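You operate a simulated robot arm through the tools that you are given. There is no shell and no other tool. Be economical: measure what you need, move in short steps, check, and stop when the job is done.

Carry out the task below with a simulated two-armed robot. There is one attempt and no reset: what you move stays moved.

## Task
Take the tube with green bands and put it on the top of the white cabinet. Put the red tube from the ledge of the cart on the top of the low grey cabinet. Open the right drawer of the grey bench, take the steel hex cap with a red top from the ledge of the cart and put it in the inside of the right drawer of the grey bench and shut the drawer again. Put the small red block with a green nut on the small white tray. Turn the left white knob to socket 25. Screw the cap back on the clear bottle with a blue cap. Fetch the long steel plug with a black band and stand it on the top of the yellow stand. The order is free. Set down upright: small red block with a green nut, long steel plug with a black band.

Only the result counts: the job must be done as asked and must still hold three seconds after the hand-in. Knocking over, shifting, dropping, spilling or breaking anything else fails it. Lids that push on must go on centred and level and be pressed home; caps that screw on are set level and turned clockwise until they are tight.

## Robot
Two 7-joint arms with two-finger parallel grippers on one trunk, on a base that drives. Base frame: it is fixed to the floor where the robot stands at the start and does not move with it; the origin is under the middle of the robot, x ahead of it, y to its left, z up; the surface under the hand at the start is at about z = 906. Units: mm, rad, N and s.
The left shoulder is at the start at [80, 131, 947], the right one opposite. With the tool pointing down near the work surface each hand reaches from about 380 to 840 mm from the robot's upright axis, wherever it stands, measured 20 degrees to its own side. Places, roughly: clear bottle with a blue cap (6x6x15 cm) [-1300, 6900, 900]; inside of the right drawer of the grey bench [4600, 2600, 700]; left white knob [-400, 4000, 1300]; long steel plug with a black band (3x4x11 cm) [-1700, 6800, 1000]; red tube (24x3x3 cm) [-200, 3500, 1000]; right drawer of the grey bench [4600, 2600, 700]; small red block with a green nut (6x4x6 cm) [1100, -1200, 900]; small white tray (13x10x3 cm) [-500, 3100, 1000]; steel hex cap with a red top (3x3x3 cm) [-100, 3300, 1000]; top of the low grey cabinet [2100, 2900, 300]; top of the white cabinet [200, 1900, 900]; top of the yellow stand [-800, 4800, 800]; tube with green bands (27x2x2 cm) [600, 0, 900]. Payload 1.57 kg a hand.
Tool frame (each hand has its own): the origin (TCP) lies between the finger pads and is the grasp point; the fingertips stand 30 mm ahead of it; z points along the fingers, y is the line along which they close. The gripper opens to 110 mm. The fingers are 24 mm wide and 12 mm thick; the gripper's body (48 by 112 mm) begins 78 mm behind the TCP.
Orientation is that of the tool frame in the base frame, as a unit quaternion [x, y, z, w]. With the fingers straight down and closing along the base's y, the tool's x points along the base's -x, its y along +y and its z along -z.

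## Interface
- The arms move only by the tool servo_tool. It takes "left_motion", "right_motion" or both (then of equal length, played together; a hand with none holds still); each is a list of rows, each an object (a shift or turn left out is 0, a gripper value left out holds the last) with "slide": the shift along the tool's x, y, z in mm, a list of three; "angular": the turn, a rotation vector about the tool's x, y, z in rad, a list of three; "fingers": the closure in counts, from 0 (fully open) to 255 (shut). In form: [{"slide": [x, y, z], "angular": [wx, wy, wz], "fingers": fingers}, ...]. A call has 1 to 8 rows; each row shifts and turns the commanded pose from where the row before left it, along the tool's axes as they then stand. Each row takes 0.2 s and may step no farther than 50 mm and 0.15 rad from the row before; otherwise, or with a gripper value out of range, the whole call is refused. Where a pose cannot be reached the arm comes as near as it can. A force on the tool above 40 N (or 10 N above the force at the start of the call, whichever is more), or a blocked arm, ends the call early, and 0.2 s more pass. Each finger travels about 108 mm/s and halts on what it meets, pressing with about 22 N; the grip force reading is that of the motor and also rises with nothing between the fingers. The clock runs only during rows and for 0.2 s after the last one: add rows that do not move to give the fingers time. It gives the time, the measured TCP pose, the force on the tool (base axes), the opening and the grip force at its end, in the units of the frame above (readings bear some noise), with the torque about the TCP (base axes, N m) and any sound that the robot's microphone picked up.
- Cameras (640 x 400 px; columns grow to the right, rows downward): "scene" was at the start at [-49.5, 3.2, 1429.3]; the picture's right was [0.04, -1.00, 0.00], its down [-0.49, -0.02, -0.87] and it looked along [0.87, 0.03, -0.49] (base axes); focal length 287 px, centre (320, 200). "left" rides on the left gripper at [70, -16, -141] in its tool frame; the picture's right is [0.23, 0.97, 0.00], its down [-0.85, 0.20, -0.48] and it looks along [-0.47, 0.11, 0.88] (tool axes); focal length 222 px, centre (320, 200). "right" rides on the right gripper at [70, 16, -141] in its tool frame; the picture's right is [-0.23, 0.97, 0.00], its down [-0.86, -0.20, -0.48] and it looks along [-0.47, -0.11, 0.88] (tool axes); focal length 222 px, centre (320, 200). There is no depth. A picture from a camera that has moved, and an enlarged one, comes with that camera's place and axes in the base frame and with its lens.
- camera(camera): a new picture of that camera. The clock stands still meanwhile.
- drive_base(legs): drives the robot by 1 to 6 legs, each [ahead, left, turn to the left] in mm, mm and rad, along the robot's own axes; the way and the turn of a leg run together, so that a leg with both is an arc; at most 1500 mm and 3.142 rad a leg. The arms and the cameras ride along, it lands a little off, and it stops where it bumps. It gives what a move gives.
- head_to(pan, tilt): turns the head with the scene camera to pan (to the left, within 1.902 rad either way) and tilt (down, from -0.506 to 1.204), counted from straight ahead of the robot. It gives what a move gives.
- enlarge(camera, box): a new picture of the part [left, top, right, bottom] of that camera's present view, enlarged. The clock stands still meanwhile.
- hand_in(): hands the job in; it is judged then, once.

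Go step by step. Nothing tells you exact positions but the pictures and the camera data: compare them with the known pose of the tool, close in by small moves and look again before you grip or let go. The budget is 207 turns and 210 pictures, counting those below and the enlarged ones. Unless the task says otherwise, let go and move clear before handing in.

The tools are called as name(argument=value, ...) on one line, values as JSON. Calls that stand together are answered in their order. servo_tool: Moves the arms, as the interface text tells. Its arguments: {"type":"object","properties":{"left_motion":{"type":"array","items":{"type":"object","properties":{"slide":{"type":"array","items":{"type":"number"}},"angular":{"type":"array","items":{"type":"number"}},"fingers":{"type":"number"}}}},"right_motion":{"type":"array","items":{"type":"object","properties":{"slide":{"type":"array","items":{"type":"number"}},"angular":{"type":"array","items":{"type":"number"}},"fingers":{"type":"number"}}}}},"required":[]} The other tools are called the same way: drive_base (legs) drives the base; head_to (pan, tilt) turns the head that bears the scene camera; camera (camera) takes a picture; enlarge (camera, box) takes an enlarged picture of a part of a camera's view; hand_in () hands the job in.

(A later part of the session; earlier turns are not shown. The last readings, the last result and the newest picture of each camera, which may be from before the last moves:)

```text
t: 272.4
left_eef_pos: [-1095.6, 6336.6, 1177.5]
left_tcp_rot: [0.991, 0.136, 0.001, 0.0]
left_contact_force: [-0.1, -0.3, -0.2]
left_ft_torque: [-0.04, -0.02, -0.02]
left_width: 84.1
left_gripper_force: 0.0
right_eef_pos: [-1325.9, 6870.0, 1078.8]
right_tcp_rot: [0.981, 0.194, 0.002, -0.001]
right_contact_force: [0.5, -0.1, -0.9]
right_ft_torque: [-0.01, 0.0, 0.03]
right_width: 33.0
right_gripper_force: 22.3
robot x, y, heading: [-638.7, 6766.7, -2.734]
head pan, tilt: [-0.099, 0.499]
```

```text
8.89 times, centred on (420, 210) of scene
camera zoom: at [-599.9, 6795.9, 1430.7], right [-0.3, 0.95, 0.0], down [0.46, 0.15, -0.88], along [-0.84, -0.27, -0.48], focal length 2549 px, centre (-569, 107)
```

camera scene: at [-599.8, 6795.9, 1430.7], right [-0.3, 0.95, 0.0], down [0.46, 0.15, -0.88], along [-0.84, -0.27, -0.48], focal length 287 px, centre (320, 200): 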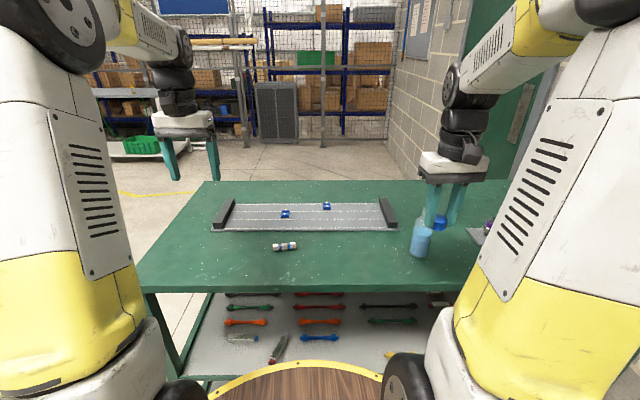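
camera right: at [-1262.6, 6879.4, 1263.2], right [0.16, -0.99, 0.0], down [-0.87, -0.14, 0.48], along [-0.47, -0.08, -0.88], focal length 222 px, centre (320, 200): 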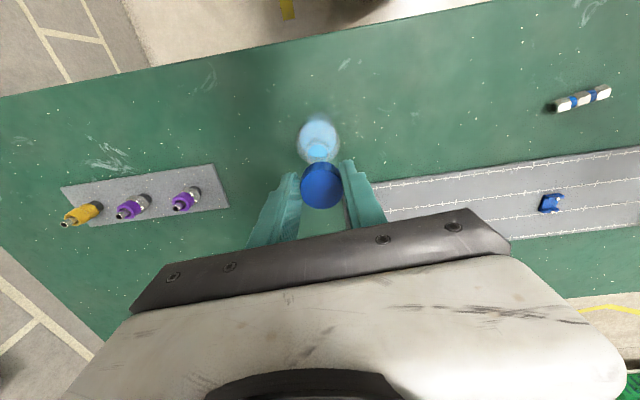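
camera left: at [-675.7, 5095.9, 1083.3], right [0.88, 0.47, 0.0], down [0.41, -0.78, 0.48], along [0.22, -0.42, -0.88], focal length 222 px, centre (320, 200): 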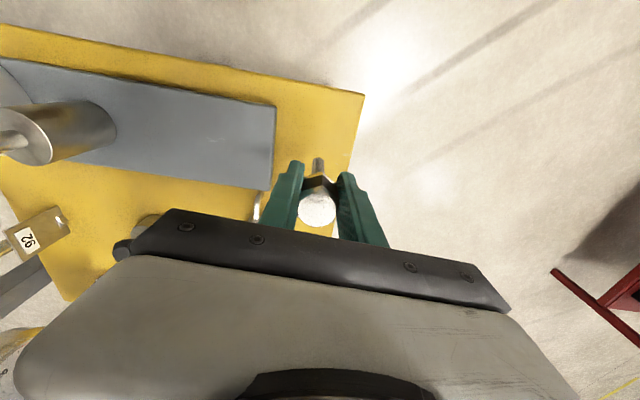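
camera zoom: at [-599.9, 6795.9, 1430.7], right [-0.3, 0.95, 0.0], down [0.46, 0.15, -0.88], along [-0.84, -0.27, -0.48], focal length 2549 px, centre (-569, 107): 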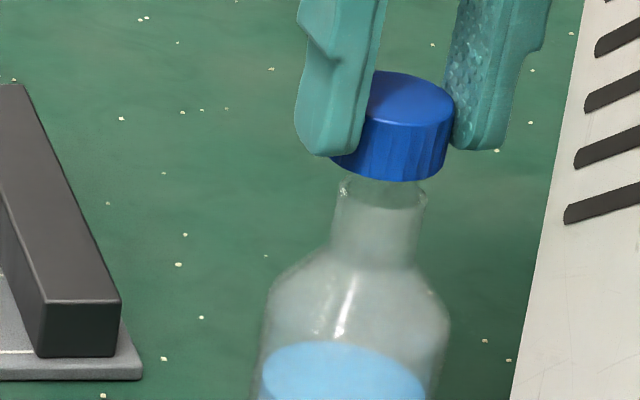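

The cap is about 1 mm from coaxial with the neck and sits roughly 4.5 mm ahead of the TCP in the grip. I'll pre-turn the hand by −1.2 rad about the cap's axis to gain turning range, then check the alignment again.

servo_tool(right_motion=[{"slide": [1, -0.67, 0], "angular": [0, 0, -0.15]}, {"slide": [0, -0.67, 0], "angular": [0, 0, -0.15]}, {"slide": [0, -0.67, 0], "angular": [0, 0, -0.15]}, {"slide": [0, -0.67, 0], "angular": [0, 0, -0.15]}, {"slide": [0, -0.67, 0], "angular": [0, 0, -0.15]}, {"slide": [0, -0.67, 0], "angular": [0, 0, -0.15]}, {"slide": [0, -0.67, 0], "angular": [0, 0, -0.15]}, {"slide": [0, -0.67, 0], "angular": [0, 0, -0.15]}])

enlarge(camera="right", box=[260, 110, 380, 220])

enlarge(camera="scene", box=[400, 188, 440, 233])

```text
t: 274.2
left_eef_pos: [-1094.5, 6336.6, 1177.2]
left_tcp_rot: [0.991, 0.137, 0.001, 0.0]
left_contact_force: [0.0, 0.8, 0.1]
left_ft_torque: [-0.02, -0.02, 0.02]
left_width: 84.2
left_gripper_force: 0.1
right_eef_pos: [-1331.1, 6872.5, 1080.9]
right_tcp_rot: [0.7, 0.715, 0.001, 0.0]
right_contact_force: [0.3, 1.0, -0.3]
right_ft_torque: [0.01, -0.01, -0.01]
right_width: 32.9
right_gripper_force: 21.7
robot x, y, heading: [-641.8, 6767.8, -2.732]
head pan, tilt: [-0.099, 0.499]
```

```text
3.64 times, centred on (320, 165) of right
camera zoom: at [-1316.6, 6943.6, 1222.6], right [0.98, -0.21, 0.0], down [-0.18, -0.86, 0.48], along [-0.1, -0.47, -0.88], focal length 808 px, centre (320, 327)
```

zoom: 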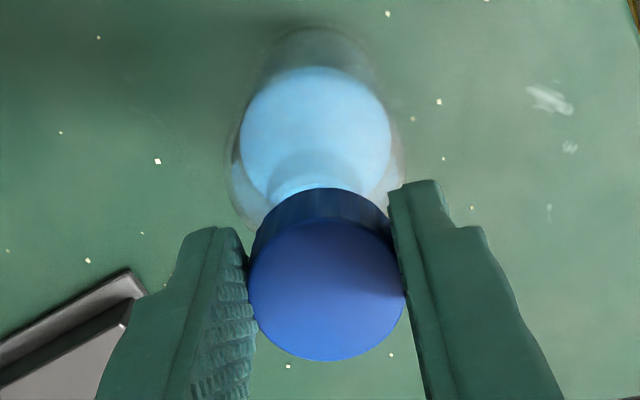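

```text
8.89 times, centred on (420, 210) of scene
camera zoom: at [-599.9, 6795.9, 1430.7], right [-0.3, 0.95, 0.0], down [0.46, 0.15, -0.88], along [-0.84, -0.27, -0.48], focal length 2549 px, centre (-569, 107)
```

zoom: 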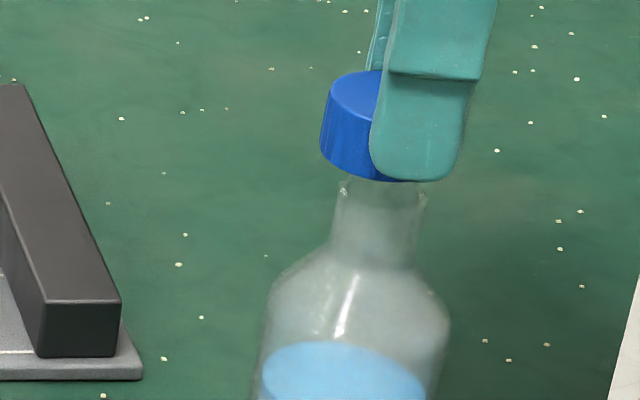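

The right view shows the cap coaxial along x and about 3 mm off along −y, agreeing with the scene view. I'll correct by 3.2 mm and recheck.

servo_tool(right_motion=[{"slide": [3.2, -0.3, 0]}, {}])

enlarge(camera="right", box=[260, 110, 380, 220])

enlarge(camera="scene", box=[400, 188, 440, 233])

```text
t: 274.9
left_eef_pos: [-1094.5, 6336.2, 1177.7]
left_tcp_rot: [0.991, 0.137, 0.001, 0.0]
left_contact_force: [0.0, 0.7, -0.4]
left_ft_torque: [-0.03, 0.03, 0.03]
left_width: 84.1
left_gripper_force: 0.1
right_eef_pos: [-1330.5, 6876.1, 1080.5]
right_tcp_rot: [0.7, 0.714, 0.0, 0.0]
right_contact_force: [-0.7, -0.4, -0.1]
right_ft_torque: [0.0, -0.02, 0.0]
right_width: 32.7
right_gripper_force: 22.9
robot x, y, heading: [-638.8, 6769.1, -2.731]
head pan, tilt: [-0.099, 0.499]
```

```text
3.64 times, centred on (320, 165) of right
camera zoom: at [-1316.9, 6946.6, 1222.9], right [0.98, -0.21, 0.0], down [-0.18, -0.86, 0.48], along [-0.1, -0.47, -0.88], focal length 808 px, centre (320, 327)
```

zoom: 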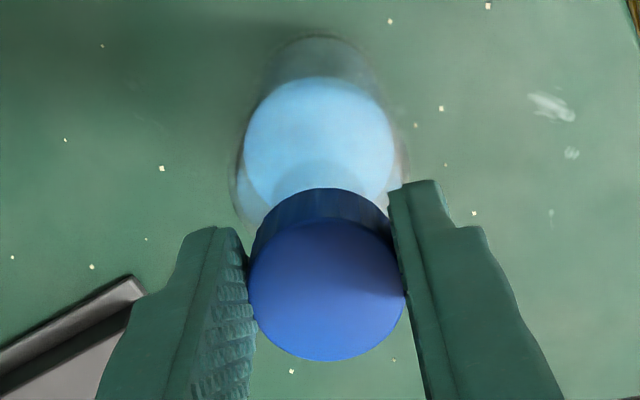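

```text
8.89 times, centred on (420, 210) of scene
camera zoom: at [-599.9, 6795.9, 1430.7], right [-0.3, 0.95, 0.0], down [0.46, 0.15, -0.88], along [-0.84, -0.27, -0.48], focal length 2549 px, centre (-569, 107)
```

zoom: 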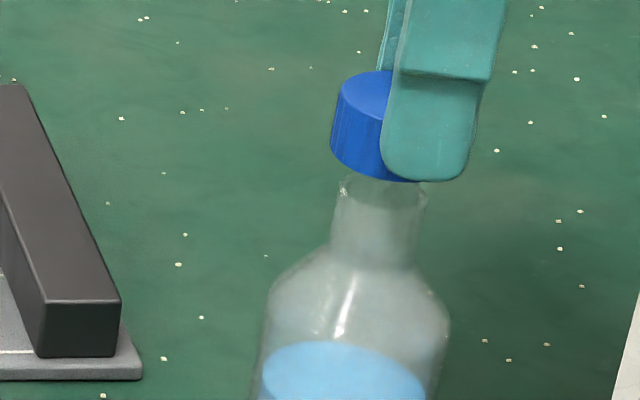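

Nearly coaxial. I'll nudge 0.8 mm and lower slowly until the cap meets the neck.

servo_tool(right_motion=[{"slide": [0, 0.8, 5]}, {"slide": [0, 0, 4]}, {"slide": [0, 0, 2]}, {}])

enlarge(camera="scene", box=[400, 188, 440, 233])

enlarge(camera="right", box=[260, 110, 380, 220])

```text
t: 275.9
left_eef_pos: [-1095.4, 6335.7, 1178.0]
left_tcp_rot: [0.991, 0.136, 0.001, 0.0]
left_contact_force: [0.2, -0.2, 0.4]
left_ft_torque: [0.0, -0.01, -0.01]
left_width: 84.1
left_gripper_force: 0.0
right_eef_pos: [-1329.4, 6875.7, 1069.0]
right_tcp_rot: [0.701, 0.714, 0.0, 0.001]
right_contact_force: [0.1, -0.5, 0.1]
right_ft_torque: [-0.01, 0.02, -0.02]
right_width: 32.9
right_gripper_force: 21.8
robot x, y, heading: [-638.9, 6768.4, -2.731]
head pan, tilt: [-0.099, 0.499]
```

```text
8.89 times, centred on (420, 210) of scene
camera zoom: at [-599.9, 6795.9, 1430.7], right [-0.3, 0.95, 0.0], down [0.46, 0.15, -0.88], along [-0.84, -0.27, -0.48], focal length 2549 px, centre (-569, 107)
```

zoom: 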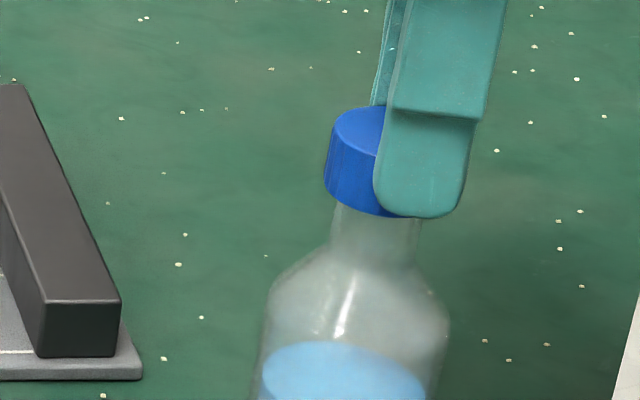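

```text
3.64 times, centred on (320, 165) of right
camera zoom: at [-1315.4, 6946.6, 1211.3], right [0.98, -0.21, 0.0], down [-0.19, -0.86, 0.48], along [-0.1, -0.47, -0.88], focal length 808 px, centre (320, 327)
```

zoom: 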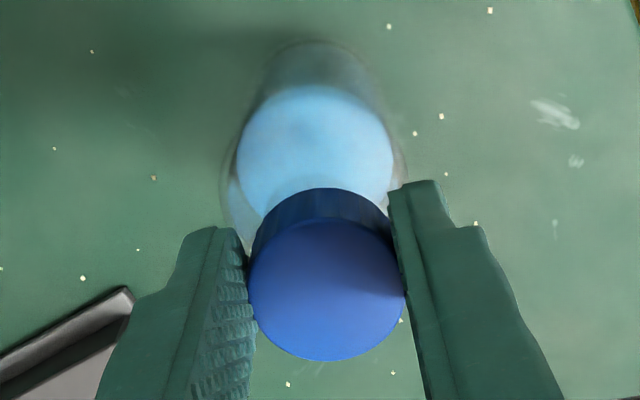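

servo_tool(right_motion=[{"slide": [0, 0, 2]}, {"slide": [0, 0, 2]}, {}])

servo_tool(right_motion=[{"slide": [0, 0, 2]}, {"slide": [0, 0, 1]}, {}])

```text
t: 276.6
left_eef_pos: [-1095.0, 6336.4, 1178.2]
left_tcp_rot: [0.991, 0.137, 0.0, 0.0]
left_contact_force: [-0.3, -0.3, 0.0]
left_ft_torque: [0.0, 0.02, -0.02]
left_width: 84.1
left_gripper_force: 0.0
right_eef_pos: [-1329.2, 6874.9, 1066.2]
right_tcp_rot: [0.702, 0.713, 0.0, 0.0]
right_contact_force: [0.4, 0.3, 6.9]
right_ft_torque: [-0.05, 0.12, -0.01]
right_width: 32.9
right_gripper_force: 22.0
robot x, y, heading: [-639.5, 6766.9, -2.734]
head pan, tilt: [-0.099, 0.499]
```

```text
t: 277.4
left_eef_pos: [-1093.8, 6335.8, 1177.7]
left_tcp_rot: [0.991, 0.136, 0.0, 0.0]
left_contact_force: [-0.4, 0.1, -0.6]
left_ft_torque: [0.03, 0.03, 0.01]
left_width: 83.9
left_gripper_force: 0.0
right_eef_pos: [-1328.6, 6876.5, 1064.4]
right_tcp_rot: [0.701, 0.713, -0.001, -0.001]
right_contact_force: [0.1, 0.8, 25.6]
right_ft_torque: [-0.11, 0.29, -0.02]
right_width: 33.2
right_gripper_force: 22.1
robot x, y, heading: [-641.2, 6770.8, -2.734]
head pan, tilt: [-0.099, 0.499]
```

The cap touches the neck, but the torque suggests contact on the −x side. I'll lift slightly, shift 1.5 mm toward −x, and touch again.

servo_tool(right_motion=[{"slide": [0, 0, -5]}, {"slide": [0, -1.5, 0]}, {"slide": [0, 0, 3.5]}, {}])

servo_tool(right_motion=[{"slide": [0, 0, 1]}, {}])

enlarge(camera="scene", box=[400, 188, 440, 233])

```text
t: 278.4
left_eef_pos: [-1093.7, 6335.6, 1177.4]
left_tcp_rot: [0.991, 0.137, -0.001, 0.0]
left_contact_force: [-0.4, 0.8, 0.4]
left_ft_torque: [0.02, 0.0, -0.02]
left_width: 84.2
left_gripper_force: 0.1
right_eef_pos: [-1330.6, 6876.0, 1063.8]
right_tcp_rot: [0.701, 0.713, 0.001, 0.001]
right_contact_force: [1.3, 0.7, 12.2]
right_ft_torque: [-0.02, 0.16, -0.02]
right_width: 33.0
right_gripper_force: 21.9
robot x, y, heading: [-638.5, 6767.4, -2.734]
head pan, tilt: [-0.099, 0.499]
```

```text
t: 279.1
left_eef_pos: [-1093.4, 6336.0, 1177.6]
left_tcp_rot: [0.991, 0.137, 0.0, 0.001]
left_contact_force: [-1.0, -0.4, 0.4]
left_ft_torque: [-0.06, 0.0, 0.0]
left_width: 84.4
left_gripper_force: 0.0
right_eef_pos: [-1329.9, 6875.3, 1064.7]
right_tcp_rot: [0.702, 0.712, -0.001, -0.001]
right_contact_force: [1.4, -0.3, 26.0]
right_ft_torque: [-0.06, 0.27, 0.01]
right_width: 33.1
right_gripper_force: 21.8
robot x, y, heading: [-640.3, 6769.2, -2.731]
head pan, tilt: [-0.099, 0.499]
```

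```text
8.89 times, centred on (420, 210) of scene
camera zoom: at [-598.9, 6795.8, 1430.7], right [-0.3, 0.95, 0.0], down [0.46, 0.15, -0.88], along [-0.84, -0.27, -0.48], focal length 2549 px, centre (-569, 107)
```

zoom: 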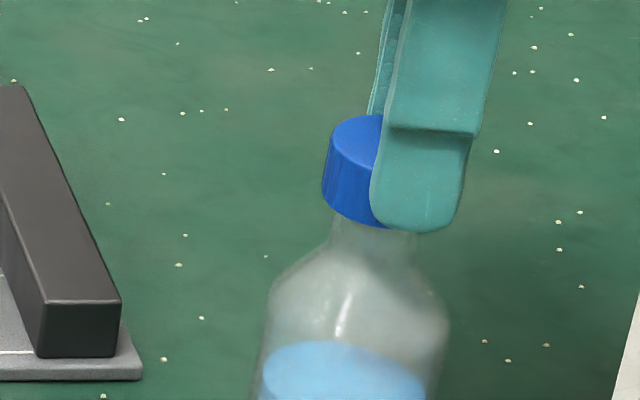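

The cap now sits over the neck by about 4 mm, so it's at the threads. I'll turn clockwise about the cap's axis, keeping slight pressure.

servo_tool(right_motion=[{"slide": [0, 0.9, 0.1], "angular": [0, 0, 0.15]}, {"slide": [0, 0.9, 0.1], "angular": [0, 0, 0.15]}, {"slide": [0, 0.9, 0.1], "angular": [0, 0, 0.15]}, {"slide": [0, 0.9, 0.1], "angular": [0, 0, 0.15]}])

enlarge(camera="right", box=[260, 110, 380, 220])

enlarge(camera="scene", box=[390, 188, 440, 263])

```text
t: 280.1
left_eef_pos: [-1094.6, 6335.9, 1176.9]
left_tcp_rot: [0.991, 0.137, 0.001, 0.0]
left_contact_force: [0.3, 0.0, -0.3]
left_ft_torque: [-0.03, 0.02, 0.0]
left_width: 84.3
left_gripper_force: 0.1
right_eef_pos: [-1327.7, 6875.5, 1060.1]
right_tcp_rot: [0.881, 0.474, 0.002, 0.002]
right_contact_force: [0.2, -0.3, -0.9]
right_ft_torque: [-0.01, 0.04, -0.01]
right_width: 33.3
right_gripper_force: 22.2
robot x, y, heading: [-640.6, 6765.6, -2.738]
head pan, tilt: [-0.099, 0.499]
```

```text
3.64 times, centred on (320, 165) of right
camera zoom: at [-1276.8, 6925.9, 1203.0], right [0.69, -0.73, 0.0], down [-0.64, -0.6, 0.48], along [-0.34, -0.33, -0.88], focal length 808 px, centre (320, 327)
```

zoom: 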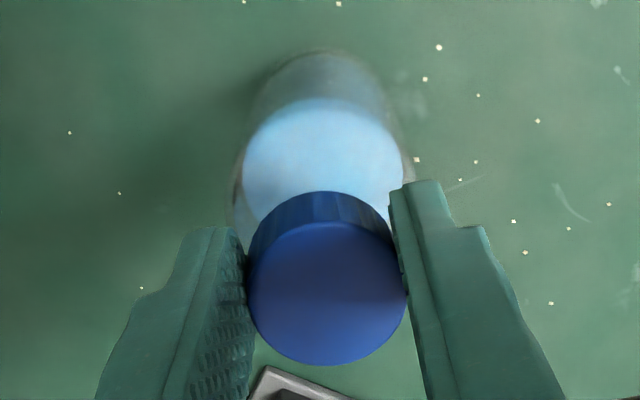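

```text
5.33 times, centred on (415, 226) of scene
camera zoom: at [-600.0, 6795.9, 1430.7], right [-0.3, 0.95, 0.0], down [0.46, 0.15, -0.88], along [-0.84, -0.27, -0.48], focal length 1529 px, centre (-187, 64)
```

zoom: 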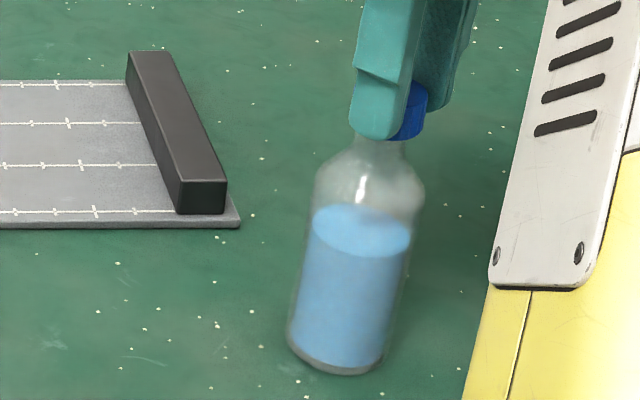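

The hand settled 4 mm lower and the force is gone, so the cap has dropped onto the thread. I'll press lightly and continue turning.

servo_tool(right_motion=[{"slide": [0, 0, 1]}, {"slide": [0, 0.8, 0.1], "angular": [0, 0, 0.15]}, {"slide": [0, 0.8, 0.1], "angular": [0, 0, 0.15]}, {"slide": [0, 0.8, 0.1], "angular": [0, 0, 0.15]}, {"slide": [0, 0.8, 0.1], "angular": [0, 0, 0.15]}, {"slide": [0, 0.8, 0.1], "angular": [0, 0, 0.15]}])

```text
t: 281.4
left_eef_pos: [-1093.1, 6335.8, 1178.0]
left_tcp_rot: [0.991, 0.136, 0.001, 0.0]
left_contact_force: [0.7, -0.8, -0.2]
left_ft_torque: [0.01, 0.01, -0.03]
left_width: 84.2
left_gripper_force: 0.0
right_eef_pos: [-1325.1, 6871.4, 1059.9]
right_tcp_rot: [0.993, 0.118, 0.001, 0.0]
right_contact_force: [0.7, -0.6, 0.7]
right_ft_torque: [0.0, -0.02, 0.02]
right_width: 33.0
right_gripper_force: 21.8
robot x, y, heading: [-644.3, 6768.3, -2.737]
head pan, tilt: [-0.099, 0.499]
```

servo_tool(right_motion=[{"slide": [0, 0, 1.5]}, {"slide": [0, 0.8, 0.3], "angular": [0, 0, 0.15]}, {"slide": [0, 0.8, 0.3], "angular": [0, 0, 0.15]}, {"slide": [0, 0.8, 0.3], "angular": [0, 0, 0.15]}, {"slide": [0, 0.8, 0.3], "angular": [0, 0, 0.15]}])

enlarge(camera="right", box=[260, 110, 380, 220])

enlarge(camera="scene", box=[400, 188, 440, 233])

```text
t: 282.6
left_eef_pos: [-1094.8, 6336.4, 1177.6]
left_tcp_rot: [0.991, 0.136, 0.001, 0.001]
left_contact_force: [0.3, 0.6, -0.6]
left_ft_torque: [-0.01, -0.01, 0.01]
left_width: 84.3
left_gripper_force: 0.0
right_eef_pos: [-1325.2, 6869.3, 1059.0]
right_tcp_rot: [0.984, -0.179, 0.001, -0.001]
right_contact_force: [-0.7, -1.1, 0.1]
right_ft_torque: [-0.02, 0.04, 0.0]
right_width: 33.0
right_gripper_force: 22.1
robot x, y, heading: [-642.7, 6769.1, -2.736]
head pan, tilt: [-0.099, 0.499]
```

```text
3.64 times, centred on (320, 165) of right
camera zoom: at [-1266.8, 6829.9, 1201.0], right [-0.56, -0.83, 0.0], down [-0.73, 0.49, 0.48], along [-0.4, 0.27, -0.88], focal length 808 px, centre (320, 327)
```

zoom: 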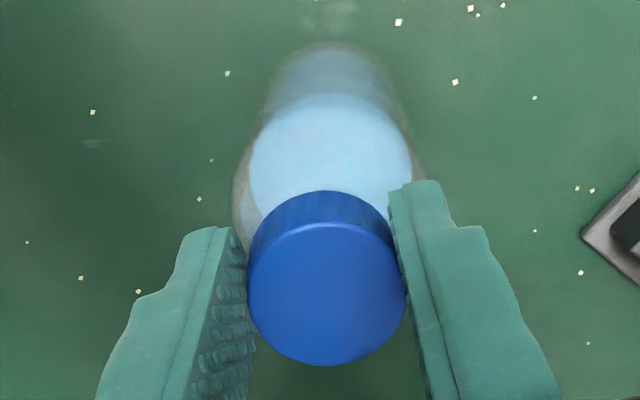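

```text
8.89 times, centred on (420, 210) of scene
camera zoom: at [-599.9, 6795.9, 1430.7], right [-0.3, 0.95, 0.0], down [0.46, 0.15, -0.88], along [-0.84, -0.27, -0.48], focal length 2549 px, centre (-569, 107)
```

zoom: 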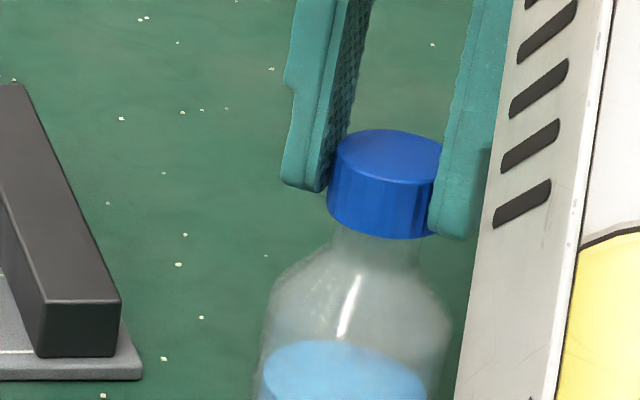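

No resistance yet. I'll keep turning with a bit more downward motion to feel for contact.

servo_tool(right_motion=[{"slide": [0, 0.8, 0.5], "angular": [0, 0, 0.15]}, {"slide": [0, 0.8, 0.5], "angular": [0, 0, 0.15]}, {"slide": [0, 0.8, 0.5], "angular": [0, 0, 0.15]}, {"slide": [0, 0.8, 0.5], "angular": [0, 0, 0.15]}])

```text
t: 283.6
left_eef_pos: [-1095.0, 6335.3, 1177.4]
left_tcp_rot: [0.991, 0.137, 0.001, 0.0]
left_contact_force: [-0.1, -1.5, -0.1]
left_ft_torque: [0.03, 0.02, -0.03]
left_width: 84.1
left_gripper_force: 0.1
right_eef_pos: [-1327.5, 6866.7, 1056.3]
right_tcp_rot: [0.886, -0.464, 0.001, 0.0]
right_contact_force: [-0.2, -0.9, -0.4]
right_ft_torque: [-0.01, -0.03, -0.01]
right_width: 33.1
right_gripper_force: 22.3
robot x, y, heading: [-642.8, 6767.7, -2.734]
head pan, tilt: [-0.099, 0.499]
```

servo_tool(right_motion=[{"slide": [0, 0, 1]}, {"slide": [0, 0, 1]}, {}])

enlarge(camera="scene", box=[400, 188, 440, 233])

```text
t: 284.4
left_eef_pos: [-1094.7, 6336.0, 1177.3]
left_tcp_rot: [0.991, 0.137, 0.0, 0.0]
left_contact_force: [-0.6, 0.2, 0.2]
left_ft_torque: [0.01, 0.0, 0.0]
left_width: 84.5
left_gripper_force: 0.0
right_eef_pos: [-1326.8, 6866.2, 1056.5]
right_tcp_rot: [0.887, -0.462, 0.001, -0.001]
right_contact_force: [-0.2, -0.2, -0.1]
right_ft_torque: [-0.02, 0.01, -0.02]
right_width: 33.1
right_gripper_force: 21.9
robot x, y, heading: [-640.6, 6768.6, -2.734]
head pan, tilt: [-0.099, 0.499]
```

```text
8.89 times, centred on (420, 210) of scene
camera zoom: at [-599.9, 6795.9, 1430.7], right [-0.3, 0.95, 0.0], down [0.46, 0.15, -0.88], along [-0.84, -0.27, -0.48], focal length 2549 px, centre (-569, 107)
```

zoom: 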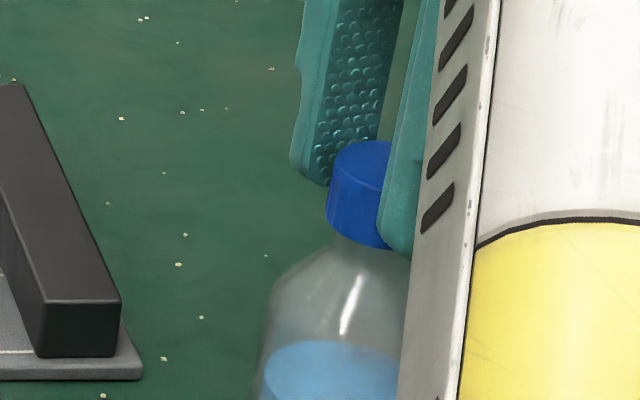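

servo_tool(right_motion=[{"slide": [0, 0, 1]}, {}, {}])

```text
t: 285.2
left_eef_pos: [-1094.2, 6335.9, 1176.9]
left_tcp_rot: [0.991, 0.137, 0.002, 0.0]
left_contact_force: [-0.2, 0.0, 0.6]
left_ft_torque: [-0.01, 0.01, -0.01]
left_width: 84.2
left_gripper_force: 0.0
right_eef_pos: [-1327.3, 6866.7, 1052.6]
right_tcp_rot: [0.887, -0.462, 0.001, 0.001]
right_contact_force: [-0.4, -0.9, -0.4]
right_ft_torque: [0.01, 0.01, 0.01]
right_width: 32.9
right_gripper_force: 22.3
robot x, y, heading: [-643.1, 6765.6, -2.73]
head pan, tilt: [-0.099, 0.499]
```

servo_tool(right_motion=[{"slide": [0, 0, 1]}, {"slide": [0, 0, 1]}, {}])

enlarge(camera="right", box=[260, 110, 380, 220])

enlarge(camera="scene", box=[400, 188, 440, 233])

```text
t: 286.1
left_eef_pos: [-1094.3, 6335.4, 1176.9]
left_tcp_rot: [0.991, 0.137, 0.001, 0.0]
left_contact_force: [-0.2, 0.3, 0.3]
left_ft_torque: [-0.02, 0.01, 0.01]
left_width: 84.3
left_gripper_force: 0.1
right_eef_pos: [-1327.0, 6866.0, 1051.1]
right_tcp_rot: [0.887, -0.461, 0.001, 0.0]
right_contact_force: [0.1, 0.2, 0.4]
right_ft_torque: [0.01, 0.01, 0.0]
right_width: 33.0
right_gripper_force: 21.9
robot x, y, heading: [-646.7, 6770.4, -2.731]
head pan, tilt: [-0.099, 0.499]
```

```text
3.64 times, centred on (320, 165) of right
camera zoom: at [-1301.2, 6800.9, 1193.9], right [-0.93, -0.37, 0.0], down [-0.33, 0.81, 0.48], along [-0.18, 0.44, -0.88], focal length 808 px, centre (320, 327)
```

zoom: 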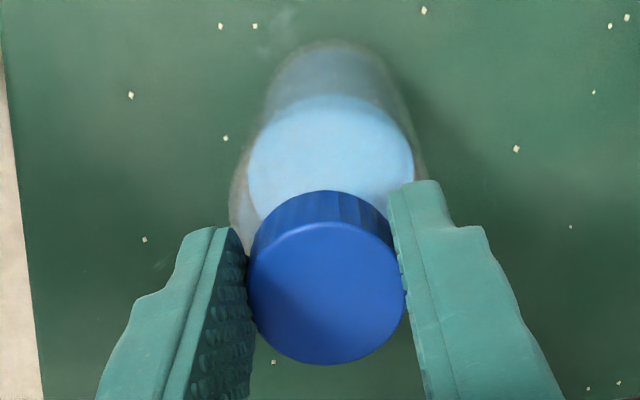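

```text
8.89 times, centred on (420, 210) of scene
camera zoom: at [-599.9, 6795.9, 1430.7], right [-0.3, 0.95, 0.0], down [0.46, 0.15, -0.88], along [-0.84, -0.27, -0.48], focal length 2549 px, centre (-569, 107)
```

zoom: 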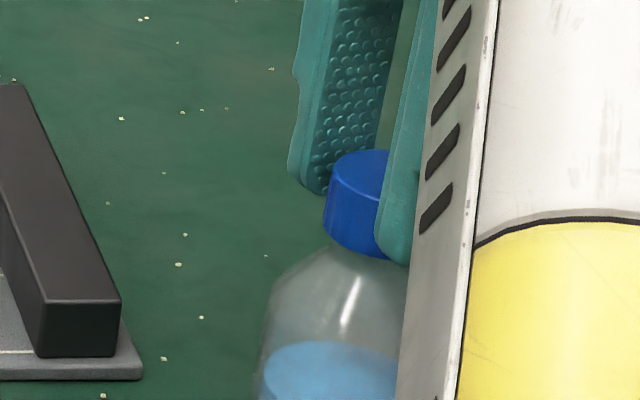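

servo_tool(right_motion=[{"slide": [0, 0, 1]}, {"slide": [0, 0, 1]}, {"slide": [0, 0, 1]}, {}])

servo_tool(right_motion=[{"slide": [0, 0, 1]}, {"slide": [0, 0, 1]}, {}])

```text
t: 287.1
left_eef_pos: [-1093.8, 6335.7, 1178.1]
left_tcp_rot: [0.991, 0.137, -0.001, -0.001]
left_contact_force: [0.0, -0.9, -0.4]
left_ft_torque: [0.02, 0.01, 0.02]
left_width: 84.0
left_gripper_force: 0.0
right_eef_pos: [-1326.1, 6867.1, 1049.0]
right_tcp_rot: [0.887, -0.462, 0.001, 0.0]
right_contact_force: [2.6, -0.3, 16.8]
right_ft_torque: [0.09, -0.07, -0.02]
right_width: 33.2
right_gripper_force: 22.1
robot x, y, heading: [-641.9, 6766.4, -2.73]
head pan, tilt: [-0.099, 0.499]
```

```text
t: 287.9
left_eef_pos: [-1093.9, 6334.8, 1177.9]
left_tcp_rot: [0.991, 0.137, -0.001, 0.001]
left_contact_force: [-0.2, 0.1, 0.1]
left_ft_torque: [-0.01, -0.01, 0.0]
left_width: 84.1
left_gripper_force: 0.1
right_eef_pos: [-1327.1, 6865.8, 1048.6]
right_tcp_rot: [0.887, -0.462, 0.0, 0.0]
right_contact_force: [5.4, 1.1, 29.5]
right_ft_torque: [0.27, -0.06, -0.05]
right_width: 33.3
right_gripper_force: 22.2
robot x, y, heading: [-638.5, 6768.0, -2.733]
head pan, tilt: [-0.099, 0.499]
```

Firm contact now at about 30 N. I'll continue turning clockwise with this pressure.

servo_tool(right_motion=[{"slide": [0, 0.8, 0], "angular": [0, 0, 0.15]}, {"slide": [0, 0.8, 0], "angular": [0, 0, 0.15]}, {"slide": [0, 0.8, 0], "angular": [0, 0, 0.15]}, {"slide": [0, 0.8, 0], "angular": [0, 0, 0.15]}])

enlarge(camera="right", box=[260, 110, 380, 220])

```text
t: 288.9
left_eef_pos: [-1093.4, 6335.9, 1177.6]
left_tcp_rot: [0.991, 0.137, 0.0, 0.0]
left_contact_force: [0.1, -0.1, -0.6]
left_ft_torque: [0.02, 0.0, 0.0]
left_width: 83.9
left_gripper_force: 0.0
right_eef_pos: [-1328.7, 6865.5, 1047.2]
right_tcp_rot: [0.71, -0.704, 0.001, -0.001]
right_contact_force: [1.0, 0.2, 24.1]
right_ft_torque: [0.22, 0.06, 0.03]
right_width: 33.0
right_gripper_force: 22.2
robot x, y, heading: [-640.8, 6768.0, -2.737]
head pan, tilt: [-0.099, 0.499]
```

```text
3.64 times, centred on (320, 165) of right
camera zoom: at [-1345.5, 6796.2, 1189.0], right [-0.98, 0.22, 0.0], down [0.19, 0.86, 0.48], along [0.11, 0.47, -0.88], focal length 808 px, centre (320, 327)
```

zoom: 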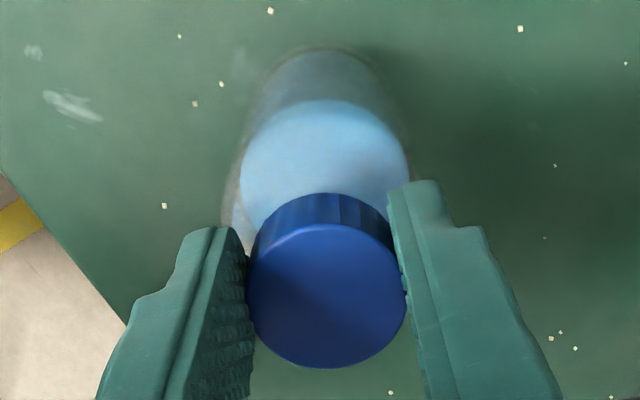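

servo_tool(right_motion=[{"slide": [0, 0.8, 0.1], "angular": [0, 0, 0.15]}, {"slide": [0, 0.8, 0.1], "angular": [0, 0, 0.15]}, {"slide": [0, 0.8, 0.1], "angular": [0, 0, 0.15]}, {"slide": [0, 0.8, 0.1], "angular": [0, 0, 0.15]}, {"slide": [0, 0.8, 0.1], "angular": [0, 0, 0.15]}])

```text
t: 290.1
left_eef_pos: [-1093.9, 6336.1, 1177.4]
left_tcp_rot: [0.991, 0.137, 0.0, 0.001]
left_contact_force: [0.4, 0.8, 0.7]
left_ft_torque: [-0.01, 0.01, 0.0]
left_width: 84.2
left_gripper_force: 0.0
right_eef_pos: [-1333.5, 6866.5, 1046.0]
right_tcp_rot: [-0.403, 0.915, 0.001, 0.001]
right_contact_force: [1.3, 2.0, 19.4]
right_ft_torque: [0.33, -0.21, 0.0]
right_width: 32.9
right_gripper_force: 21.7
robot x, y, heading: [-640.6, 6768.7, -2.728]
head pan, tilt: [-0.099, 0.499]
```

servo_tool(right_motion=[{"slide": [0, 0.8, 0.1], "angular": [0, 0, 0.15]}, {"slide": [0, 0.8, 0.1], "angular": [0, 0, 0.15]}, {"slide": [0, 0.8, 0.1], "angular": [0, 0, 0.15]}, {"slide": [0, 0.8, 0.1], "angular": [0, 0, 0.15]}])

enlarge(camera="scene", box=[380, 170, 440, 260])

```text
t: 291.1
left_eef_pos: [-1095.3, 6336.8, 1177.7]
left_tcp_rot: [0.991, 0.136, 0.0, 0.0]
left_contact_force: [0.2, -0.5, -0.2]
left_ft_torque: [0.02, -0.02, -0.03]
left_width: 83.8
left_gripper_force: 0.1
right_eef_pos: [-1336.5, 6869.1, 1045.7]
right_tcp_rot: [-0.115, 0.993, 0.0, 0.001]
right_contact_force: [-1.5, 2.7, 13.5]
right_ft_torque: [0.07, -0.01, -0.01]
right_width: 32.9
right_gripper_force: 21.2
robot x, y, heading: [-642.8, 6766.7, -2.732]
head pan, tilt: [-0.099, 0.499]
```

```text
4.44 times, centred on (410, 215) of scene
camera zoom: at [-599.5, 6796.0, 1430.7], right [-0.3, 0.95, 0.0], down [0.46, 0.15, -0.88], along [-0.84, -0.27, -0.48], focal length 1274 px, centre (-80, 133)
```

zoom: 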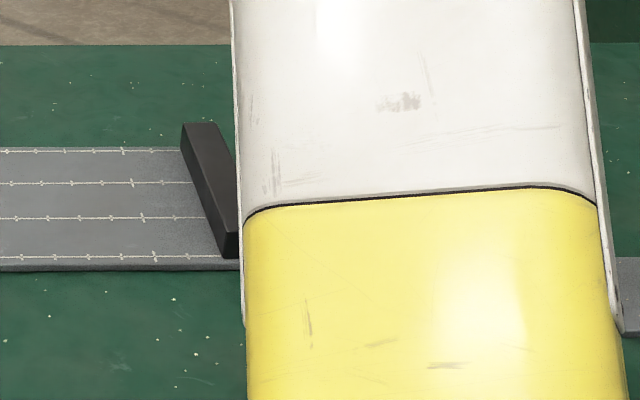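

The axial force falls steadily as I turn, so the thread is drawing the cap down. I'll keep turning and watch the torque.

servo_tool(right_motion=[{"slide": [0, 0.8, 0.2], "angular": [0, 0, 0.15]}, {"slide": [0, 0.8, 0.2], "angular": [0, 0, 0.15]}, {"slide": [0, 0.8, 0.2], "angular": [0, 0, 0.15]}, {"slide": [0, 0.8, 0.2], "angular": [0, 0, 0.15]}])

camera(camera="scene")

camera(camera="right")

```text
t: 292.1
left_eef_pos: [-1094.1, 6336.6, 1177.9]
left_tcp_rot: [0.991, 0.137, 0.0, 0.0]
left_contact_force: [-0.6, 0.0, 0.4]
left_ft_torque: [-0.07, -0.04, 0.02]
left_width: 84.2
left_gripper_force: 0.0
right_eef_pos: [-1335.0, 6872.0, 1045.9]
right_tcp_rot: [0.184, 0.983, 0.001, 0.001]
right_contact_force: [-0.6, 0.5, 19.5]
right_ft_torque: [-0.1, -0.03, 0.0]
right_width: 32.7
right_gripper_force: 22.2
robot x, y, heading: [-641.8, 6769.3, -2.734]
head pan, tilt: [-0.099, 0.499]
```

```text
72 pictures are left
camera scene: at [-599.2, 6796.1, 1430.7], right [-0.3, 0.95, 0.0], down [0.46, 0.14, -0.88], along [-0.84, -0.27, -0.48], focal length 287 px, centre (320, 200)
```

scene: 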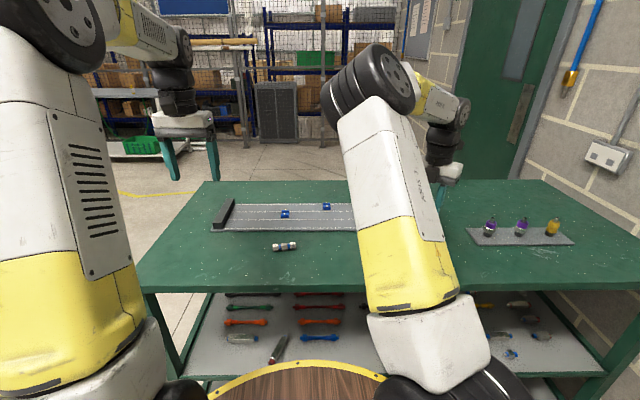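

```text
71 pictures are left
camera right: at [-1394.5, 6914.0, 1187.6], right [0.56, 0.83, 0.0], down [0.72, -0.5, 0.48], along [0.4, -0.27, -0.88], focal length 222 px, centre (320, 200)
```

right: 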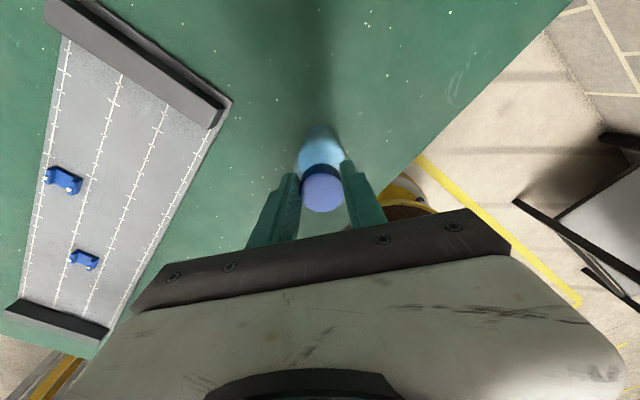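

Let me release, rise and inspect the cap on the bottle, unwinding the wrist meanwhile.

servo_tool(right_motion=[{"fingers": 110}, {}, {}, {"slide": [0, 0, -40]}, {"slide": [0, 0, -40]}, {"angular": [0, 0, -0.15]}, {"angular": [0, 0, -0.15]}, {"angular": [0, 0, -0.15]}])

servo_tool(right_motion=[{"angular": [0, 0, -0.15]}, {"angular": [0, 0, -0.15]}, {"angular": [0, 0, -0.15]}, {"angular": [0, 0, -0.15]}, {"angular": [0, 0, -0.15]}, {"angular": [0, 0, -0.15]}, {"angular": [0, 0, -0.15]}, {"angular": [0, 0, -0.15]}])

servo_tool(right_motion=[{"angular": [0, 0, -0.15]}, {"angular": [0, 0, -0.15]}, {"angular": [0, 0, -0.15]}, {"angular": [0, 0, -0.15]}, {"angular": [0, 0, -0.15]}, {"angular": [0, 0, -0.15]}, {"angular": [0, 0, -0.15]}, {"angular": [0, 0, -0.15]}])

servo_tool(right_motion=[{"angular": [0, 0, -0.15]}, {"angular": [0, 0, -0.15]}, {"angular": [0, 0, -0.15]}, {"angular": [0, 0, -0.15]}, {"angular": [0, 0, -0.15]}, {"angular": [0, 0, -0.15]}, {"angular": [0, 0, -0.15]}, {"angular": [0, 0, -0.15]}])

enlarge(camera="scene", box=[390, 188, 440, 263])

enlarge(camera="right", box=[260, 80, 400, 220])

```text
t: 293.9
left_eef_pos: [-1093.7, 6336.6, 1178.1]
left_tcp_rot: [0.991, 0.136, 0.001, 0.0]
left_contact_force: [-0.6, 0.1, 0.6]
left_ft_torque: [0.04, 0.0, 0.0]
left_width: 84.2
left_gripper_force: 0.0
right_eef_pos: [-1336.4, 6872.6, 1124.4]
right_tcp_rot: [-0.043, 0.999, 0.0, 0.001]
right_contact_force: [0.8, 0.3, -0.2]
right_ft_torque: [-0.02, -0.01, 0.02]
right_width: 62.8
right_gripper_force: 0.0
robot x, y, heading: [-640.3, 6770.4, -2.731]
head pan, tilt: [-0.099, 0.499]
```

```text
t: 295.6
left_eef_pos: [-1094.9, 6336.5, 1176.9]
left_tcp_rot: [0.991, 0.137, 0.001, 0.001]
left_contact_force: [0.6, -0.2, -0.1]
left_ft_torque: [0.0, -0.06, 0.04]
left_width: 84.0
left_gripper_force: 0.0
right_eef_pos: [-1335.3, 6871.9, 1123.9]
right_tcp_rot: [-0.599, 0.801, 0.0, 0.001]
right_contact_force: [1.0, -0.5, 0.9]
right_ft_torque: [-0.04, 0.01, 0.03]
right_width: 62.4
right_gripper_force: 0.1
robot x, y, heading: [-641.2, 6768.5, -2.735]
head pan, tilt: [-0.099, 0.499]
```

```text
t: 297.4
left_eef_pos: [-1094.2, 6336.2, 1177.1]
left_tcp_rot: [0.991, 0.137, 0.001, 0.0]
left_contact_force: [0.5, 0.2, -0.5]
left_ft_torque: [0.0, -0.04, 0.01]
left_width: 84.1
left_gripper_force: 0.0
right_eef_pos: [-1336.3, 6872.6, 1123.5]
right_tcp_rot: [0.946, -0.323, 0.001, 0.001]
right_contact_force: [0.0, -0.6, 0.0]
right_ft_torque: [0.02, -0.01, -0.01]
right_width: 62.8
right_gripper_force: 0.0
robot x, y, heading: [-644.3, 6767.7, -2.734]
head pan, tilt: [-0.099, 0.499]
```

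```text
t: 299.2
left_eef_pos: [-1093.7, 6335.6, 1177.1]
left_tcp_rot: [0.991, 0.136, 0.0, 0.0]
left_contact_force: [-0.5, 0.4, 0.1]
left_ft_torque: [0.0, -0.01, 0.02]
left_width: 84.2
left_gripper_force: 0.0
right_eef_pos: [-1334.8, 6872.0, 1124.5]
right_tcp_rot: [0.963, 0.268, 0.001, 0.001]
right_contact_force: [-0.6, -0.1, 0.4]
right_ft_torque: [0.01, 0.0, -0.01]
right_width: 62.7
right_gripper_force: 0.1
robot x, y, heading: [-641.8, 6765.4, -2.735]
head pan, tilt: [-0.099, 0.499]
```

```text
5.33 times, centred on (415, 226) of scene
camera zoom: at [-599.9, 6795.9, 1430.7], right [-0.3, 0.95, 0.0], down [0.46, 0.15, -0.88], along [-0.84, -0.27, -0.48], focal length 1529 px, centre (-187, 64)
```

zoom: 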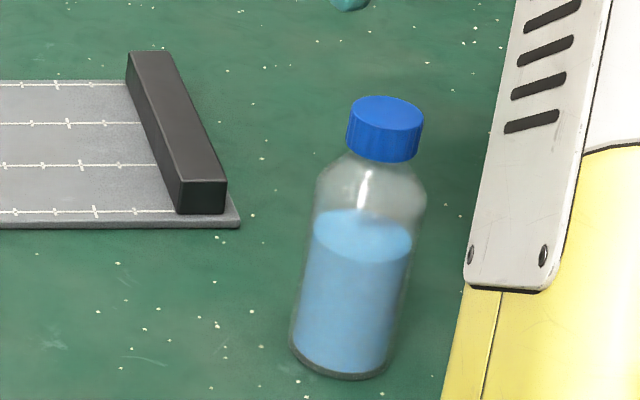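

```text
2.86 times, centred on (330, 150) of right
camera zoom: at [-1268.2, 6895.0, 1267.4], right [0.31, -0.95, 0.0], down [-0.84, -0.27, 0.48], along [-0.45, -0.15, -0.88], focal length 635 px, centre (291, 343)
```

zoom: 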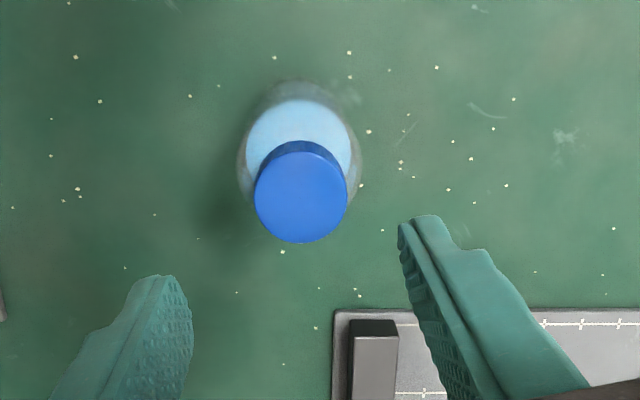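

The cap sits level and low on the neck. I'll centre the hand over it (offset 6, 5 mm), regrip and turn further to make sure it's tight.

servo_tool(right_motion=[{"slide": [6.4, 4.7, 0]}, {"angular": [0, 0, -0.15], "slide": [0, 0, 20]}, {"angular": [0, 0, -0.15], "slide": [0, 0, 20]}, {"angular": [0, 0, -0.15]}, {"angular": [0, 0, -0.15]}, {"angular": [0, 0, -0.15]}, {"angular": [0, 0, -0.15]}, {"angular": [0, 0, -0.15]}])

camera(camera="right")

```text
t: 301.1
left_eef_pos: [-1094.2, 6335.8, 1175.7]
left_tcp_rot: [0.991, 0.137, 0.0, 0.0]
left_contact_force: [-0.4, 0.3, -0.6]
left_ft_torque: [0.01, 0.0, -0.01]
left_width: 84.1
left_gripper_force: 0.0
right_eef_pos: [-1327.8, 6871.6, 1085.2]
right_tcp_rot: [0.7, 0.715, 0.001, 0.0]
right_contact_force: [0.4, 0.4, -0.9]
right_ft_torque: [0.01, -0.05, 0.02]
right_width: 62.5
right_gripper_force: 0.1
robot x, y, heading: [-638.9, 6767.5, -2.738]
head pan, tilt: [-0.099, 0.499]
```

```text
68 pictures are left
camera right: at [-1314.3, 6942.0, 1227.5], right [0.98, -0.21, 0.0], down [-0.18, -0.86, 0.48], along [-0.1, -0.47, -0.88], focal length 222 px, centre (320, 200)
```

right: 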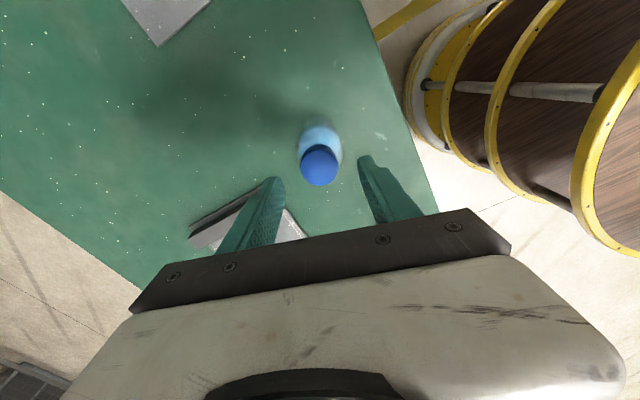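

servo_tool(right_motion=[{"slide": [2.4, -1.7, 0]}, {"slide": [0, 0, 25]}, {"slide": [0, 0, 13]}, {"fingers": 255}, {}, {}])

servo_tool(right_motion=[{"angular": [0, 0, 0.15]}, {"angular": [0, 0, 0.15]}, {"angular": [0, 0, 0.15]}, {"angular": [0, 0, 0.15]}])

servo_tool(right_motion=[{"angular": [0, 0, 0.15]}, {"angular": [0, 0, 0.15]}, {"angular": [0, 0, 0.15]}, {"angular": [0, 0, 0.15]}])

```text
t: 302.4
left_eef_pos: [-1094.1, 6336.1, 1176.8]
left_tcp_rot: [0.991, 0.136, 0.001, 0.0]
left_contact_force: [-0.7, -0.2, 0.2]
left_ft_torque: [-0.02, -0.01, 0.0]
left_width: 84.2
left_gripper_force: 0.0
right_eef_pos: [-1328.3, 6874.0, 1047.7]
right_tcp_rot: [0.7, 0.714, 0.001, 0.001]
right_contact_force: [0.1, 0.1, -0.1]
right_ft_torque: [0.01, 0.04, -0.01]
right_width: 32.8
right_gripper_force: 21.7
robot x, y, heading: [-639.8, 6765.8, -2.733]
head pan, tilt: [-0.099, 0.499]
```

```text
t: 303.4
left_eef_pos: [-1094.4, 6336.2, 1177.0]
left_tcp_rot: [0.991, 0.137, 0.0, -0.001]
left_contact_force: [0.6, -0.4, -0.5]
left_ft_torque: [0.0, -0.04, -0.01]
left_width: 84.3
left_gripper_force: 0.0
right_eef_pos: [-1329.4, 6873.3, 1046.5]
right_tcp_rot: [0.88, 0.474, 0.001, 0.0]
right_contact_force: [-0.2, 0.9, 1.9]
right_ft_torque: [0.03, 0.06, 0.02]
right_width: 33.0
right_gripper_force: 22.1
robot x, y, heading: [-640.2, 6765.6, -2.734]
head pan, tilt: [-0.099, 0.499]
```

```text
t: 304.4
left_eef_pos: [-1094.3, 6336.1, 1177.5]
left_tcp_rot: [0.991, 0.137, 0.002, 0.0]
left_contact_force: [0.1, 0.3, -0.6]
left_ft_torque: [0.0, 0.04, -0.03]
left_width: 84.3
left_gripper_force: 0.0
right_eef_pos: [-1330.2, 6873.3, 1046.5]
right_tcp_rot: [0.981, 0.192, 0.001, 0.0]
right_contact_force: [0.0, -0.5, 1.0]
right_ft_torque: [-0.03, 0.02, 0.04]
right_width: 33.3
right_gripper_force: 22.2
robot x, y, heading: [-639.1, 6769.7, -2.737]
head pan, tilt: [-0.099, 0.499]
```

I'll press down while turning to distinguish threading from the bottle spinning along.

servo_tool(right_motion=[{"slide": [0, 0, 1.5]}, {"slide": [0, 0, 1]}, {"angular": [0, 0, 0.15]}, {"angular": [0, 0, 0.15]}, {"angular": [0, 0, 0.15]}])

servo_tool(right_motion=[{"angular": [0, 0, 0.15]}, {"angular": [0, 0, 0.15]}, {"angular": [0, 0, 0.15]}, {"angular": [0, 0, 0.15]}])

servo_tool(right_motion=[{"angular": [0, 0, 0.15]}, {"angular": [0, 0, 0.15]}, {"angular": [0, 0, 0.15]}, {"angular": [0, 0, 0.15]}])

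```text
t: 305.6
left_eef_pos: [-1094.5, 6336.6, 1177.4]
left_tcp_rot: [0.991, 0.136, -0.001, 0.0]
left_contact_force: [0.4, 0.0, -0.1]
left_ft_torque: [0.0, -0.03, -0.03]
left_width: 84.0
left_gripper_force: 0.0
right_eef_pos: [-1328.4, 6874.4, 1045.0]
right_tcp_rot: [1.0, -0.031, 0.0, 0.0]
right_contact_force: [-1.1, -1.7, 17.3]
right_ft_torque: [-0.07, 0.16, -0.02]
right_width: 33.0
right_gripper_force: 21.5
robot x, y, heading: [-640.4, 6766.1, -2.734]
head pan, tilt: [-0.099, 0.499]
```

```text
t: 306.6
left_eef_pos: [-1094.1, 6336.5, 1178.2]
left_tcp_rot: [0.991, 0.137, 0.001, 0.0]
left_contact_force: [-0.5, -0.5, 0.2]
left_ft_torque: [0.02, -0.02, 0.0]
left_width: 84.3
left_gripper_force: 0.1
right_eef_pos: [-1329.4, 6872.6, 1044.1]
right_tcp_rot: [0.946, -0.325, 0.001, 0.0]
right_contact_force: [-0.9, -4.8, 21.6]
right_ft_torque: [-0.25, 0.19, 0.02]
right_width: 33.3
right_gripper_force: 22.1
robot x, y, heading: [-643.5, 6767.1, -2.738]
head pan, tilt: [-0.099, 0.499]
```

```text
t: 307.6
left_eef_pos: [-1092.8, 6336.9, 1177.6]
left_tcp_rot: [0.991, 0.137, 0.0, 0.0]
left_contact_force: [0.7, 0.6, -0.5]
left_ft_torque: [0.02, 0.0, 0.0]
left_width: 84.3
left_gripper_force: 0.0
right_eef_pos: [-1328.7, 6874.7, 1043.8]
right_tcp_rot: [0.807, -0.591, 0.001, -0.001]
right_contact_force: [-1.7, 2.7, 21.1]
right_ft_torque: [0.25, 0.14, 0.0]
right_width: 33.2
right_gripper_force: 22.0
robot x, y, heading: [-639.2, 6772.2, -2.735]
head pan, tilt: [-0.099, 0.499]
```

servo_tool(right_motion=[{"angular": [0, 0, 0.15]}, {"angular": [0, 0, 0.15]}, {"angular": [0, 0, 0.15]}, {"angular": [0, 0, 0.15]}, {"angular": [0, 0, 0.15]}, {"angular": [0, 0, 0.15]}])

servo_tool(right_motion=[{"angular": [0, 0, 0.15]}, {"angular": [0, 0, 0.15]}, {"angular": [0, 0, 0.15]}, {"angular": [0, 0, 0.15]}, {"angular": [0, 0, 0.15]}, {"angular": [0, 0, 0.15]}])

```text
t: 309.1
left_eef_pos: [-1093.9, 6336.3, 1177.7]
left_tcp_rot: [0.991, 0.137, -0.001, 0.0]
left_contact_force: [0.2, 0.5, 0.3]
left_ft_torque: [0.03, 0.0, -0.01]
left_width: 84.2
left_gripper_force: 0.1
right_eef_pos: [-1329.9, 6873.4, 1043.4]
right_tcp_rot: [-0.47, 0.883, -0.001, 0.001]
right_contact_force: [-0.7, -1.0, 10.0]
right_ft_torque: [-0.17, 0.17, -0.01]
right_width: 32.8
right_gripper_force: 22.4
robot x, y, heading: [-642.6, 6768.4, -2.735]
head pan, tilt: [-0.099, 0.499]
```

```text
t: 310.4
left_eef_pos: [-1094.5, 6336.0, 1177.3]
left_tcp_rot: [0.991, 0.136, 0.001, -0.001]
left_contact_force: [0.5, -0.7, 0.0]
left_ft_torque: [0.02, 0.0, 0.0]
left_width: 84.1
left_gripper_force: 0.1
right_eef_pos: [-1328.3, 6873.1, 1044.1]
right_tcp_rot: [-0.04, 0.999, 0.0, 0.002]
right_contact_force: [0.3, -0.1, 4.3]
right_ft_torque: [-0.04, 0.05, 0.0]
right_width: 32.7
right_gripper_force: 21.9
robot x, y, heading: [-642.5, 6765.9, -2.734]
head pan, tilt: [-0.099, 0.499]
```

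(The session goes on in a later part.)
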